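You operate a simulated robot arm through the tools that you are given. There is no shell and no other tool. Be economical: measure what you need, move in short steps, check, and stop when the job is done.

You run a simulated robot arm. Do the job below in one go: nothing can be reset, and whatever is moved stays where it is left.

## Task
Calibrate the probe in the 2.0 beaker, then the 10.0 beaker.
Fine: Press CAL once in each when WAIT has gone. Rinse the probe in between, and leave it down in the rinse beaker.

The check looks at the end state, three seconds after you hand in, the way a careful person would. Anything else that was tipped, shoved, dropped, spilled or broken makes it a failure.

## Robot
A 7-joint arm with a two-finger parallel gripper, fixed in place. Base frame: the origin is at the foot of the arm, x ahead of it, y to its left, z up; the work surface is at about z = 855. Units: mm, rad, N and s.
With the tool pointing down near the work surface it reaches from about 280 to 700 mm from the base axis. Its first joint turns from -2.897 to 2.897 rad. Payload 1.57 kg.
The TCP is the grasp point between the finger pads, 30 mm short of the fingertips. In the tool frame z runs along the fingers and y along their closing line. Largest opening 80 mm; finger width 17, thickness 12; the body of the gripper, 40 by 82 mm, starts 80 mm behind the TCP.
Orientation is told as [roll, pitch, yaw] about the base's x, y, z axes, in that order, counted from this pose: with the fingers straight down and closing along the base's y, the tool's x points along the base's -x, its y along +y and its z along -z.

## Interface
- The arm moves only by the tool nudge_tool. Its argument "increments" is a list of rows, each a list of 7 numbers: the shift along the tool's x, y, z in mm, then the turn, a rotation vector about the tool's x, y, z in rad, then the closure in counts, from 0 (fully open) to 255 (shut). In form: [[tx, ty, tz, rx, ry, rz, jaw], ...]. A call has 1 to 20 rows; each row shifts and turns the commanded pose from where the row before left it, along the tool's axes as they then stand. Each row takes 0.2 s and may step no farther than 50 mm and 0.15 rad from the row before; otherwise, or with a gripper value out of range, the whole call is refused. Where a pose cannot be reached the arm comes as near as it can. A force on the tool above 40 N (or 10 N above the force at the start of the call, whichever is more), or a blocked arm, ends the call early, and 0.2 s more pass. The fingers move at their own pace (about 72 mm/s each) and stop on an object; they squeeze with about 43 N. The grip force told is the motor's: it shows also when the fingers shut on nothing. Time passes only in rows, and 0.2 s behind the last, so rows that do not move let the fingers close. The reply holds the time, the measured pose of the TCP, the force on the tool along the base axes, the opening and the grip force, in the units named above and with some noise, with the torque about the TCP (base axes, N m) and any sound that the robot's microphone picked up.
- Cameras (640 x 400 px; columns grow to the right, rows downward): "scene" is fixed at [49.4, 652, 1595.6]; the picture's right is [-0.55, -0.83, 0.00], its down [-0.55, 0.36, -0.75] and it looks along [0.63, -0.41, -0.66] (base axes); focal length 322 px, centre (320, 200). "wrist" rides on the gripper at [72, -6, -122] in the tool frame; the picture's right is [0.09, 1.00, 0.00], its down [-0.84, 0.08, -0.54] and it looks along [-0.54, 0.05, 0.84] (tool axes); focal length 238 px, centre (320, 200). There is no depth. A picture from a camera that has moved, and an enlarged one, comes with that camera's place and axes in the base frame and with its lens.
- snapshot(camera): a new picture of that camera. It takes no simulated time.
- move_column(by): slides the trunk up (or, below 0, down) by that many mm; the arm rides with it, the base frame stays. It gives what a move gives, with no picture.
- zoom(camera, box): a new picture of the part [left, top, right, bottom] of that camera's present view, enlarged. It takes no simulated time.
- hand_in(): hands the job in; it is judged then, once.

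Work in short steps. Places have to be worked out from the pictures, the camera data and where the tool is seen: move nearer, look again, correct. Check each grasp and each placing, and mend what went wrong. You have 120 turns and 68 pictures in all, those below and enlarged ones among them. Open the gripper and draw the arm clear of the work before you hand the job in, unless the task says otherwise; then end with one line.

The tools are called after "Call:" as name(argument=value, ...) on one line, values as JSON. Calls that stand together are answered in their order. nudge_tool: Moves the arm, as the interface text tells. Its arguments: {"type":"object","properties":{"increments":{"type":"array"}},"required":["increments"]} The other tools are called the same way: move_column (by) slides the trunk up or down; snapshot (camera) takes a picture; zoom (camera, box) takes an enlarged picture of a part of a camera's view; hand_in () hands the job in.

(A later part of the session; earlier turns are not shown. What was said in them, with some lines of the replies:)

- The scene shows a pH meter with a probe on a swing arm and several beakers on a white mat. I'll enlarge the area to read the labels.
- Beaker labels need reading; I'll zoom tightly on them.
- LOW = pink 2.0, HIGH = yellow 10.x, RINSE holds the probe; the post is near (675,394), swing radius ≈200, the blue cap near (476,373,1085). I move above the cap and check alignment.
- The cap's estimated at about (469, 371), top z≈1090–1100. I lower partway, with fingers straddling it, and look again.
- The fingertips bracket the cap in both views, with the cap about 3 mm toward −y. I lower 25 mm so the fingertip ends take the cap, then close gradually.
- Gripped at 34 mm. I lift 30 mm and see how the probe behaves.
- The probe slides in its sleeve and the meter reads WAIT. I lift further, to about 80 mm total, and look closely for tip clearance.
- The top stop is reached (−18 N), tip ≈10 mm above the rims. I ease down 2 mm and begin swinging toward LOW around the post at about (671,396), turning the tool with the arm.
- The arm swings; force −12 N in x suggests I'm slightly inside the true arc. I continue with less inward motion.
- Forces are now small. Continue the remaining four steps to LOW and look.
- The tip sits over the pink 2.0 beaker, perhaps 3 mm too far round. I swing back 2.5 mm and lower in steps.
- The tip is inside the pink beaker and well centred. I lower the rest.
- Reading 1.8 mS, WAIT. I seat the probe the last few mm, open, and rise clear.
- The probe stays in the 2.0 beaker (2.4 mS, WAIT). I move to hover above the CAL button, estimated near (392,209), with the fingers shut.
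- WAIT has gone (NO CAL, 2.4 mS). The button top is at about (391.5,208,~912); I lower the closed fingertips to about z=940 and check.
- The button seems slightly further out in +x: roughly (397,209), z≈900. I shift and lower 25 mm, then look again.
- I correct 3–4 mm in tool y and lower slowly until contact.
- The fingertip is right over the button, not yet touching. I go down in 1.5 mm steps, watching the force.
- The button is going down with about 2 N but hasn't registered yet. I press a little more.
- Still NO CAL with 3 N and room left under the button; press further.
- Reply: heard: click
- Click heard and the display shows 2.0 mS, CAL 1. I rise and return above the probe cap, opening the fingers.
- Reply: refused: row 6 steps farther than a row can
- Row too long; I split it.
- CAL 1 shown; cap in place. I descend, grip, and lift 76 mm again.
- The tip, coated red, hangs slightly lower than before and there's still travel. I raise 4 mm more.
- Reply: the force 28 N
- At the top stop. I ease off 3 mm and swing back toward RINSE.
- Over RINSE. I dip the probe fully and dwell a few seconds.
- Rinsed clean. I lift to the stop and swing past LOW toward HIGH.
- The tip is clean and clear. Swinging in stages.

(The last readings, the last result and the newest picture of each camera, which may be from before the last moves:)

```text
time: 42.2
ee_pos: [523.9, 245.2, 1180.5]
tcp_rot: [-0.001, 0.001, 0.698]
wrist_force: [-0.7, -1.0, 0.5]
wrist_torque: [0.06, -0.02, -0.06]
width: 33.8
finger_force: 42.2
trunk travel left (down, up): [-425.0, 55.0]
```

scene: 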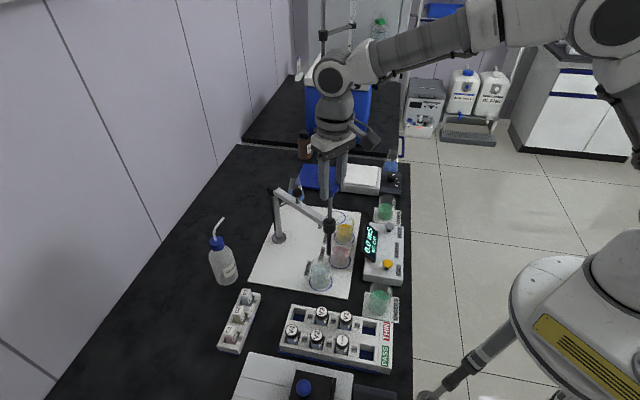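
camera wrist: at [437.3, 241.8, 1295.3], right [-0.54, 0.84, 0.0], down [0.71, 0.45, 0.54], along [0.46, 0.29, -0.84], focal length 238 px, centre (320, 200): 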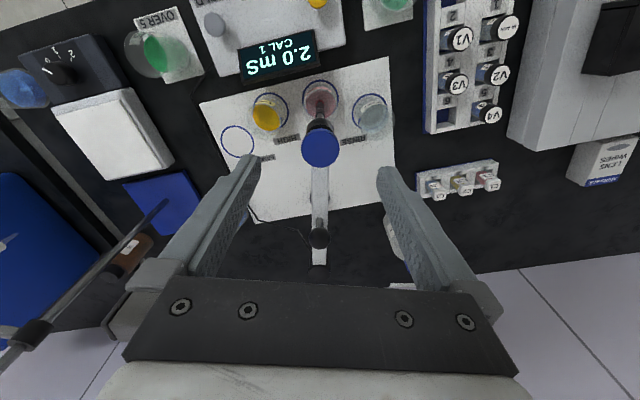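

Forces stay tiny; the last five steps to HIGH.

Call:
nudge_tool(increments=[[-0.98, -9.35, 0, 0, 0, -0.0461, 180], [-0.98, -9.35, 0, 0, 0, -0.0461, 180], [-0.98, -9.35, 0, 0, 0, -0.0461, 180], [-0.98, -9.35, 0, 0, 0, -0.0461, 180], [-0.98, -9.35, 0, 0, 0, -0.0461, 180], [0, 0, 0, 0, 0, 0, 180]])

Call:
zoom(camera="scene", box=[280, 180, 400, 300])

Call:
snapshot(camera="wrist")

```text
time: 43.6
ee_pos: [561.3, 215.7, 1179.8]
tcp_rot: [0.001, 0.0, 0.929]
wrist_force: [-3.5, -6.2, -0.7]
wrist_torque: [-0.35, 0.23, -0.07]
width: 33.9
finger_force: 42.1
trunk travel left (down, up): [-425.0, 55.0]
```

```text
3.33 times, centred on (340, 240) of scene
camera zoom: at [49.4, 652.0, 1595.6], right [-0.55, -0.83, 0.0], down [-0.55, 0.36, -0.75], along [0.63, -0.41, -0.66], focal length 1072 px, centre (253, 67)
```

zoom: 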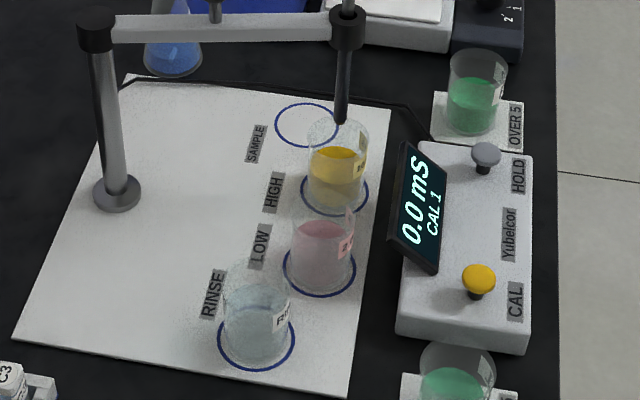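

```text
29 pictures are left
camera wrist: at [524.7, 155.1, 1301.1], right [-0.85, 0.52, 0.0], down [0.44, 0.72, 0.54], along [0.28, 0.46, -0.84], focal length 238 px, centre (320, 200)
```

wrist: 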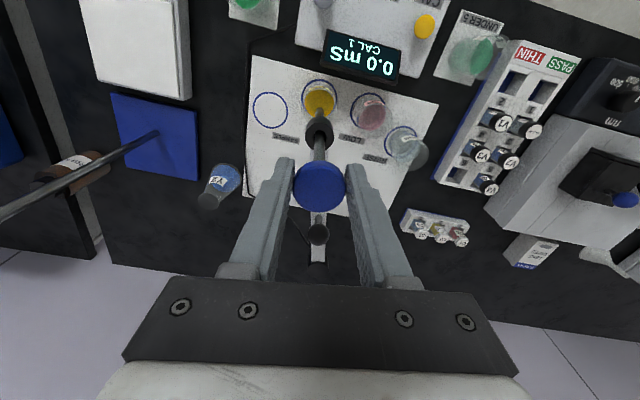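

The tip is aligned with the yellow beaker's axis. Lower 28 mm and check.

Call:
nudge_tool(increments=[[0, 0, 10, 0, 0, 0, 180], [0, 0, 10, 0, 0, 0, 180], [0, 0, 8, 0, 0, 0, 180], [0, 0, 0, 0, 0, 0, 180]])

Call:
zoom(camera="scene", box=[300, 190, 400, 270])

```text
time: 44.6
ee_pos: [562.6, 214.4, 1152.4]
tcp_rot: [0.001, 0.0, 0.926]
wrist_force: [-6.4, -9.3, -0.2]
wrist_torque: [0.26, -0.21, -0.05]
width: 33.9
finger_force: 41.1
trunk travel left (down, up): [-425.0, 55.0]
```

```text
5.00 times, centred on (350, 230) of scene
camera zoom: at [49.4, 652.0, 1595.6], right [-0.55, -0.83, 0.0], down [-0.55, 0.36, -0.75], along [0.63, -0.41, -0.66], focal length 1608 px, centre (170, 50)
```

zoom: 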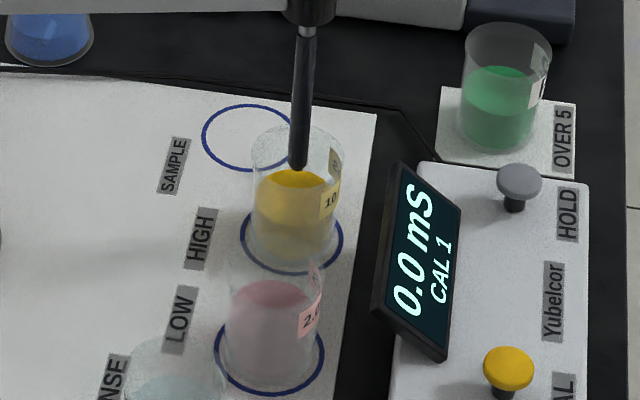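

Tip inside the 10.0 beaker, centred. I relieve the radial force by 1.5 mm and lower the rest, seat, release and rise.

Call:
nudge_tool(increments=[[1.5, 0, 8, 0, 0, 0, 180], [0, 0, 10, 0, 0, 0, 180], [0, 0, 10, 0, 0, 0, 180], [0, 0, 10, 0, 0, 0, 180], [0, 0, 7, 0, 0, 0, 180], [0, 0, 3, 0, 0, 0, 180], [0, 0, 0, 0, 0, 0, 180]])

Call:
zoom(camera="scene", box=[300, 190, 400, 270])

```text
time: 46.2
ee_pos: [560.4, 216.1, 1105.1]
tcp_rot: [0.002, -0.002, 0.927]
wrist_force: [3.1, -2.3, 0.5]
wrist_torque: [0.51, -0.51, -0.45]
width: 34.0
finger_force: 42.0
trunk travel left (down, up): [-425.0, 55.0]
```

```text
5.00 times, centred on (350, 230) of scene
camera zoom: at [49.4, 652.0, 1595.6], right [-0.55, -0.83, 0.0], down [-0.55, 0.36, -0.75], along [0.63, -0.41, -0.66], focal length 1608 px, centre (170, 50)
```

zoom: 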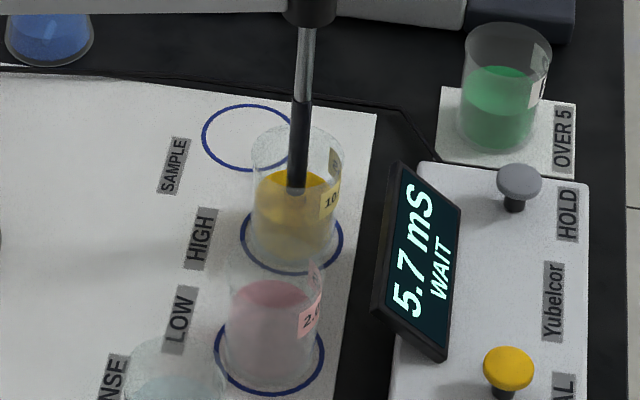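

Reading WAIT at 5.7 mS. Release, rise, rotate back to the earlier tool heading, and go above CAL.

Call:
nudge_tool(increments=[[0, 0, 0, 0, 0, 0, 120], [0, 0, 0, 0, 0, 0, 0], [0, 0, 0, 0, 0, 0, 0], [0, 0, -30, 0, 0, 0, 0], [0, 0, -40, 0, 0, 0, 0], [0, 0, -20, 0, 0, 0, 0], [0, 0, 0, 0, 0, 0.113, 0], [0, 0, 0, 0, 0, 0.113, 0], [0, 0, 0, 0, 0, 0.113, 0], [0, 0, 0, 0, 0, 0.113, 0], [37.8, 17.6, 0, 0, 0, 0, 0], [37.8, 17.6, 0, 0, 0, 0, 100], [37.8, 17.6, 0, 0, 0, 0, 255], [37.8, 17.6, 0, 0, 0, 0, 255], [0, 0, 0, 0, 0, 0, 255]])

Call:
zoom(camera="scene", box=[280, 160, 440, 290])

```text
time: 49.4
ee_pos: [393.8, 209.2, 1194.6]
tcp_rot: [0.0, -0.003, 0.477]
wrist_force: [0.7, 1.0, -0.1]
wrist_torque: [0.0, 0.01, -0.03]
width: 0.1
finger_force: 21.3
trunk travel left (down, up): [-425.0, 55.0]
```

```text
3.08 times, centred on (360, 225) of scene
camera zoom: at [49.4, 652.0, 1595.6], right [-0.55, -0.83, 0.0], down [-0.55, 0.36, -0.75], along [0.63, -0.41, -0.66], focal length 990 px, centre (197, 123)
```

zoom: 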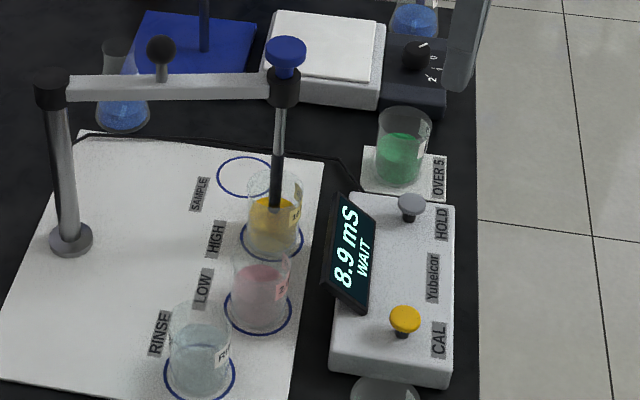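

Positioned over the button (8.9 mS, WAIT). I descend to just above it and check the display.

Call:
nudge_tool(increments=[[0, 0, 48, 0, 0, 0, 255], [0, 0, 48, 0, 0, 0, 255], [0, 0, 48, 0, 0, 0, 255], [0, 0, 48, 0, 0, 0, 255], [0, 0, 40, 0, 0, 0, 255], [0, 0, 18, 0, 0, 0, 255], [0, 0, 0, 0, 0, 0, 255], [0, 0, 0, 0, 0, 0, 255], [0, 0, 0, 0, 0, 0, 255], [0, 0, 0, 0, 0, 0, 255]])

Call:
zoom(camera="scene", box=[350, 210, 430, 290])

```text
time: 51.6
ee_pos: [395.0, 206.7, 943.6]
tcp_rot: [0.0, 0.001, 0.476]
wrist_force: [0.9, 0.6, 0.0]
wrist_torque: [0.03, 0.0, 0.02]
width: 0.1
finger_force: 21.3
trunk travel left (down, up): [-425.0, 55.0]
```

```text
5.00 times, centred on (390, 250) of scene
camera zoom: at [49.4, 652.0, 1595.6], right [-0.55, -0.83, 0.0], down [-0.55, 0.36, -0.75], along [0.63, -0.41, -0.66], focal length 1608 px, centre (-30, -50)
```

zoom: 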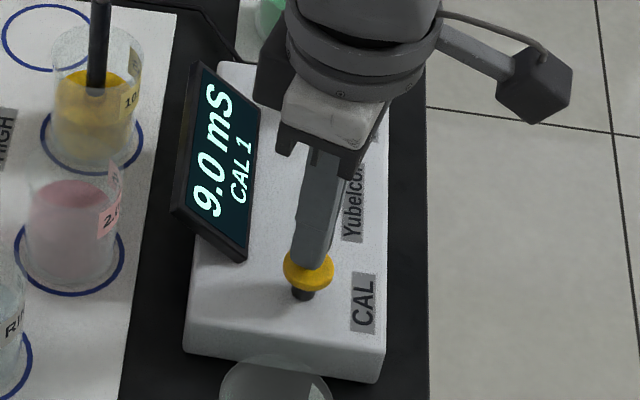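

WAIT gone (9.0 mS, CAL 1). I press down the same way to about z=928.

Call:
nudge_tool(increments=[[0, 1.5, 3, 0, 0, 0, 255], [0, 0, 3, 0, 0, 0, 255], [0, 0, 3, 0, 0, 0, 255], [0, 0, 2, 0, 0, 0, 255], [0, 0, 2, 0, 0, 0, 255], [0, 0, 1.5, 0, 0, 0, 255], [0, 0, 0, 0, 0, 0, 255]])

```text
time: 53.2
ee_pos: [392.9, 209.8, 930.7]
tcp_rot: [-0.001, -0.001, 0.477]
wrist_force: [-0.7, -1.4, 3.5]
wrist_torque: [-0.03, 0.01, -0.03]
width: 0.0
finger_force: 21.8
trunk travel left (down, up): [-425.0, 55.0]
heard: click
```

Click heard. I check the display before lifting.

Call:
zoom(camera="scene", box=[350, 210, 430, 290])

```text
5.00 times, centred on (390, 250) of scene
camera zoom: at [49.4, 652.0, 1595.6], right [-0.55, -0.83, 0.0], down [-0.55, 0.36, -0.75], along [0.63, -0.41, -0.66], focal length 1608 px, centre (-30, -50)
```

zoom: 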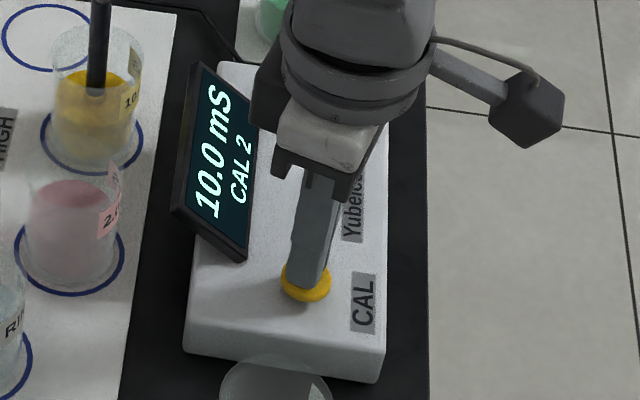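

10.0 mS, CAL 2. I retrace back up and over the cap at HIGH.

Call:
nudge_tool(increments=[[0, 0, -10, 0, 0, 0, 255], [0, 0, -40, 0, 0, 0, 255], [0, 0, -48, 0, 0, 0, 255], [0, 0, -48, 0, 0, 0, 255], [0, 0, -48, 0, 0, 0, 255], [0, 0, -48, 0, 0, 0, 255], [0, 0, -22, 0, 0, 0, 255], [-37.8, -17.8, 0, 0, 0, 0, 100], [-37.8, -17.8, 0, 0, 0, 0, 0], [-37.8, -17.8, 0, 0, 0, 0, 0], [-37.8, -17.8, 0, 0, 0, 0, 0], [0, 0, 0, 0, 0, -0.113, 0], [0, 0, 0, 0, 0, -0.113, 0], [0, 0, 0, 0, 0, -0.113, 0], [0, 0, 0, 0, 0, -0.113, 0], [0, 0, 0, 0, 0, 0, 0]])

Call:
snapshot(camera="wrist")

```text
time: 56.6
ee_pos: [560.1, 215.0, 1193.5]
tcp_rot: [0.0, 0.0, 0.929]
wrist_force: [0.3, 0.5, -0.4]
wrist_torque: [-0.01, -0.02, -0.01]
width: 80.1
finger_force: 0.0
trunk travel left (down, up): [-425.0, 55.0]
```

```text
23 pictures are left
camera wrist: at [523.4, 154.8, 1314.8], right [-0.85, 0.52, 0.0], down [0.44, 0.72, 0.54], along [0.28, 0.46, -0.84], focal length 238 px, centre (320, 200)
```

wrist: 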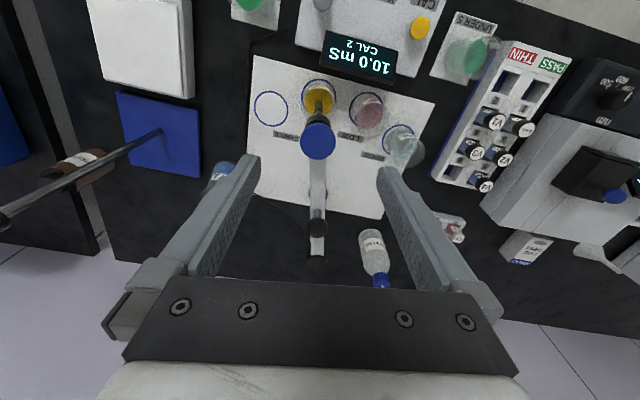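

Cap is centred; descend 90 mm, grip, and lift to just under the stop.

Call:
nudge_tool(increments=[[0, 0, 40, 0, 0, 0, 0], [0, 0, 35, 0, 0, 0, 0], [0, 0, 15, 0, 0, 0, 0], [0, 0, 0, 0, 0, 0, 100], [0, 0, 0, 0, 0, 0, 180], [0, 0, 0, 0, 0, 0, 180], [0, 0, 0, 0, 0, 0, 180], [0, 0, -8, 0, 0, 0, 180], [0, 0, -10, 0, 0, 0, 180], [0, 0, -10, 0, 0, 0, 180], [0, 0, -10, 0, 0, 0, 180], [0, 0, -10, 0, 0, 0, 180], [0, 0, -10, 0, 0, 0, 180], [0, 0, -10, 0, 0, 0, 180], [0, 0, -8, 0, 0, 0, 180], [0, 0, 0, 0, 0, 0, 180]])

Call:
zoom(camera="scene", box=[280, 160, 400, 280])

```text
time: 60.0
ee_pos: [561.9, 216.3, 1181.9]
tcp_rot: [-0.001, 0.0, 0.928]
wrist_force: [6.0, 9.9, 1.1]
wrist_torque: [0.66, -0.3, 0.09]
width: 33.7
finger_force: 41.8
trunk travel left (down, up): [-425.0, 55.0]
```

```text
3.33 times, centred on (340, 220) of scene
camera zoom: at [49.4, 652.0, 1595.6], right [-0.55, -0.83, 0.0], down [-0.55, 0.36, -0.75], along [0.63, -0.41, -0.66], focal length 1072 px, centre (253, 133)
```

zoom: 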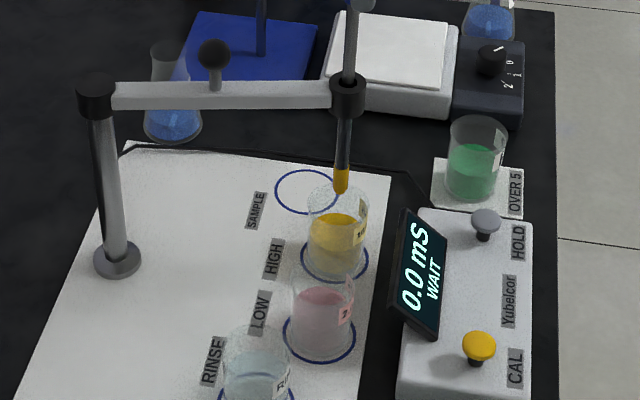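

Raise 2.5 mm more, relieve radial force, then swing back toward RINSE.

Call:
nudge_tool(increments=[[-1.3, 0, -2.5, 0, 0, 0, 180], [0.55, 9.39, 0, 0, 0, 0.0461, 180], [0.55, 9.39, 0, 0, 0, 0.0461, 180], [0.55, 9.39, 0, 0, 0, 0.0461, 180], [0.55, 9.39, 0, 0, 0, 0.0461, 180], [0.55, 9.39, 0, 0, 0, 0.0461, 180], [0.55, 9.39, 0, 0, 0, 0.0461, 180], [0, 0, 0, 0, 0, 0, 180]])

Call:
zoom(camera="scene", box=[280, 180, 400, 300])

```text
time: 61.8
ee_pos: [517.7, 252.2, 1181.7]
tcp_rot: [0.001, 0.004, 0.648]
wrist_force: [-0.3, -2.2, -10.6]
wrist_torque: [0.06, -0.21, -0.35]
width: 34.0
finger_force: 41.4
trunk travel left (down, up): [-425.0, 55.0]
```

```text
3.33 times, centred on (340, 240) of scene
camera zoom: at [49.4, 652.0, 1595.6], right [-0.55, -0.83, 0.0], down [-0.55, 0.36, -0.75], along [0.63, -0.41, -0.66], focal length 1072 px, centre (253, 67)
```

zoom: 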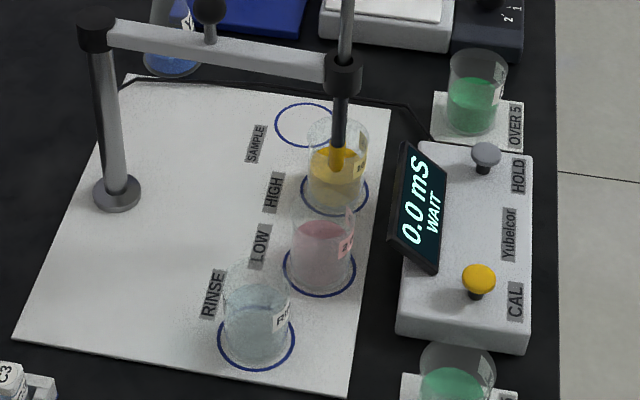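

Swinging well with no beaker touched. Continue seven steps.

Call:
nudge_tool(increments=[[0.55, 9.39, 0.5, 0, 0, 0.0461, 180], [0.55, 9.39, 0, 0, 0, 0.0461, 180], [0.55, 9.39, 0, 0, 0, 0.0461, 180], [0.55, 9.39, 0, 0, 0, 0.0461, 180], [0.55, 9.39, 0, 0, 0, 0.0461, 180], [0.55, 9.39, 0, 0, 0, 0.0461, 180], [0.55, 9.39, 0, 0, 0, 0.0461, 180], [0, 0, 0, 0, 0, 0, 180]])

```text
time: 63.6
ee_pos: [482.0, 309.0, 1182.1]
tcp_rot: [-0.002, 0.0, 0.327]
wrist_force: [-1.5, -1.0, -7.9]
wrist_torque: [0.22, -0.59, -0.08]
width: 34.0
finger_force: 42.0
trunk travel left (down, up): [-425.0, 55.0]
```

The final seven steps to RINSE.

Call:
nudge_tool(increments=[[0.55, 9.39, 0, 0, 0, 0.0461, 180], [0.55, 9.39, 0, 0, 0, 0.0461, 180], [0.55, 9.39, 0, 0, 0, 0.0461, 180], [0.55, 9.39, 0, 0, 0, 0.0461, 180], [0.55, 9.39, 0, 0, 0, 0.0461, 180], [0.55, 9.39, 0, 0, 0, 0.0461, 180], [0.55, 9.39, 0, 0, 0, 0.0461, 180], [0, 0, 0, 0, 0, 0, 180]])

Call:
zoom(camera="scene", box=[280, 180, 400, 300])

```text
time: 65.4
ee_pos: [466.5, 371.0, 1181.6]
tcp_rot: [0.001, -0.002, 0.004]
wrist_force: [11.2, 0.8, 0.8]
wrist_torque: [0.02, -0.82, 0.07]
width: 33.9
finger_force: 41.6
trunk travel left (down, up): [-425.0, 55.0]
```

```text
3.33 times, centred on (340, 240) of scene
camera zoom: at [49.4, 652.0, 1595.6], right [-0.55, -0.83, 0.0], down [-0.55, 0.36, -0.75], along [0.63, -0.41, -0.66], focal length 1072 px, centre (253, 67)
```

zoom: 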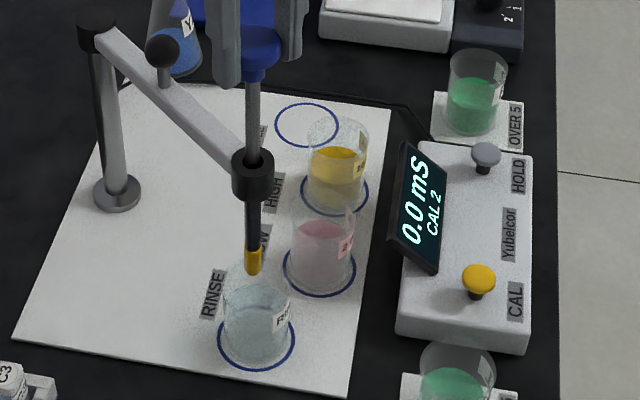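

Over RINSE, ~2 mm past; I correct and lower all the way.

Call:
nudge_tool(increments=[[-1.5, -2, 8, 0, 0, 0, 180], [0, 0, 10, 0, 0, 0, 180], [0, 0, 10, 0, 0, 0, 180], [0, 0, 10, 0, 0, 0, 180], [0, 0, 10, 0, 0, 0, 180], [0, 0, 10, 0, 0, 0, 180], [0, 0, 10, 0, 0, 0, 180], [0, 0, 5, 0, 0, 0, 180], [0, 0, 3, 0, 0, 0, 180], [0, 0, 0, 0, 0, 0, 180]])

Call:
zoom(camera="scene", box=[280, 180, 400, 300])

```text
time: 67.6
ee_pos: [468.0, 369.4, 1104.9]
tcp_rot: [-0.002, -0.001, 0.006]
wrist_force: [1.9, -2.6, -1.3]
wrist_torque: [-0.06, 0.08, -0.39]
width: 34.0
finger_force: 41.9
trunk travel left (down, up): [-425.0, 55.0]
```

```text
3.33 times, centred on (340, 240) of scene
camera zoom: at [49.4, 652.0, 1595.6], right [-0.55, -0.83, 0.0], down [-0.55, 0.36, -0.75], along [0.63, -0.41, -0.66], focal length 1072 px, centre (253, 67)
```

zoom: 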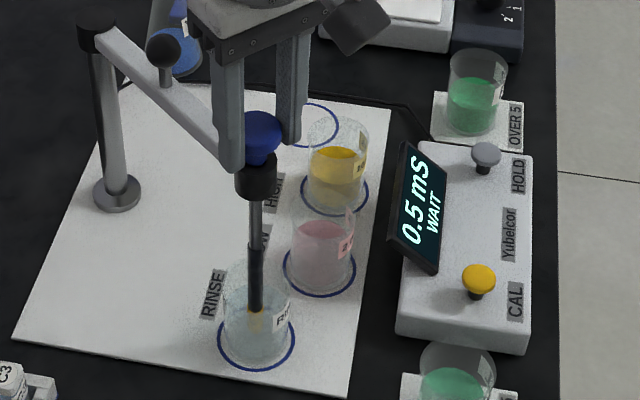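

The probe is down in the rinse beaker. I release it, rise, and withdraw toward the starting place.

Call:
nudge_tool(increments=[[0, 0, 1.5, 0, 0, 0, 180], [0, 0, 0, 0, 0, 0, 120], [0, 0, 0, 0, 0, 0, 0], [0, 0, 0, 0, 0, 0, 0], [0, 0, -30, 0, 0, 0, 0], [0, 0, -40, 0, 0, 0, 0], [0, 0, -45, 0, 0, 0, 0], [0, 0, -45, 0, 0, 0, 0], [0, 0, -45, 0, 0, 0, 0], [40, 0, 0, 0, 0, 0, 0], [40, 0, 0, 0, 0, 0, 0], [40, 0, 0, 0, 0, 0, 0], [40, 0, 0, 0, 0, 0, 0], [0, 0, 0, 0, 0, 0, 0]])

Call:
zoom(camera="scene", box=[260, 170, 420, 300])

Call:
snapshot(camera="wrist")

```text
time: 70.6
ee_pos: [308.3, 366.4, 1311.0]
tcp_rot: [0.003, 0.0, 0.005]
wrist_force: [-0.5, -0.8, 0.0]
wrist_torque: [0.05, 0.0, 0.0]
width: 80.0
finger_force: 0.1
trunk travel left (down, up): [-425.0, 55.0]
```

```text
3.08 times, centred on (340, 235) of scene
camera zoom: at [49.4, 652.0, 1595.6], right [-0.55, -0.83, 0.0], down [-0.55, 0.36, -0.75], along [0.63, -0.41, -0.66], focal length 990 px, centre (258, 92)
```

zoom: 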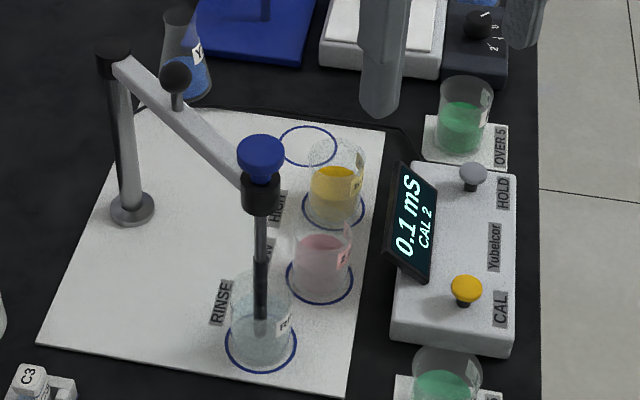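

```text
17 pictures are left
camera wrist: at [235.7, 361.8, 1431.3], right [-0.1, 1.0, 0.0], down [0.84, 0.08, 0.54], along [0.54, 0.05, -0.84], focal length 238 px, centre (320, 200)
```

wrist: 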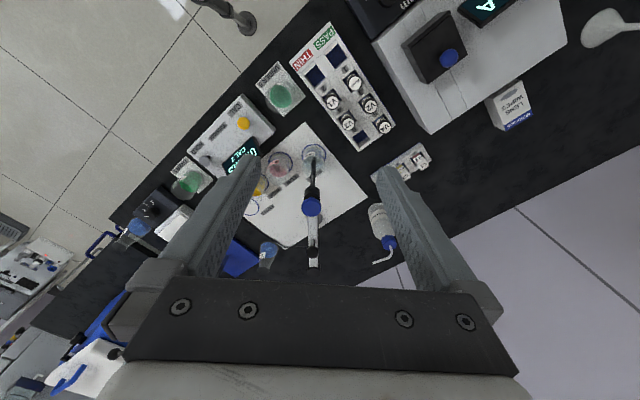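

The display shows CAL 2, the probe is down in the rinse beaker, the gripper is open and clear, and nothing else has moved. I hand in.

Call:
hand_in()

```text
The job is handed in.
```

I calibrated the probe in the 2.0 beaker (CAL 1), rinsed it, calibrated it in the 10.0 beaker (CAL 2), and left it down in the rinse beaker; nothing else looked moved or spilled.
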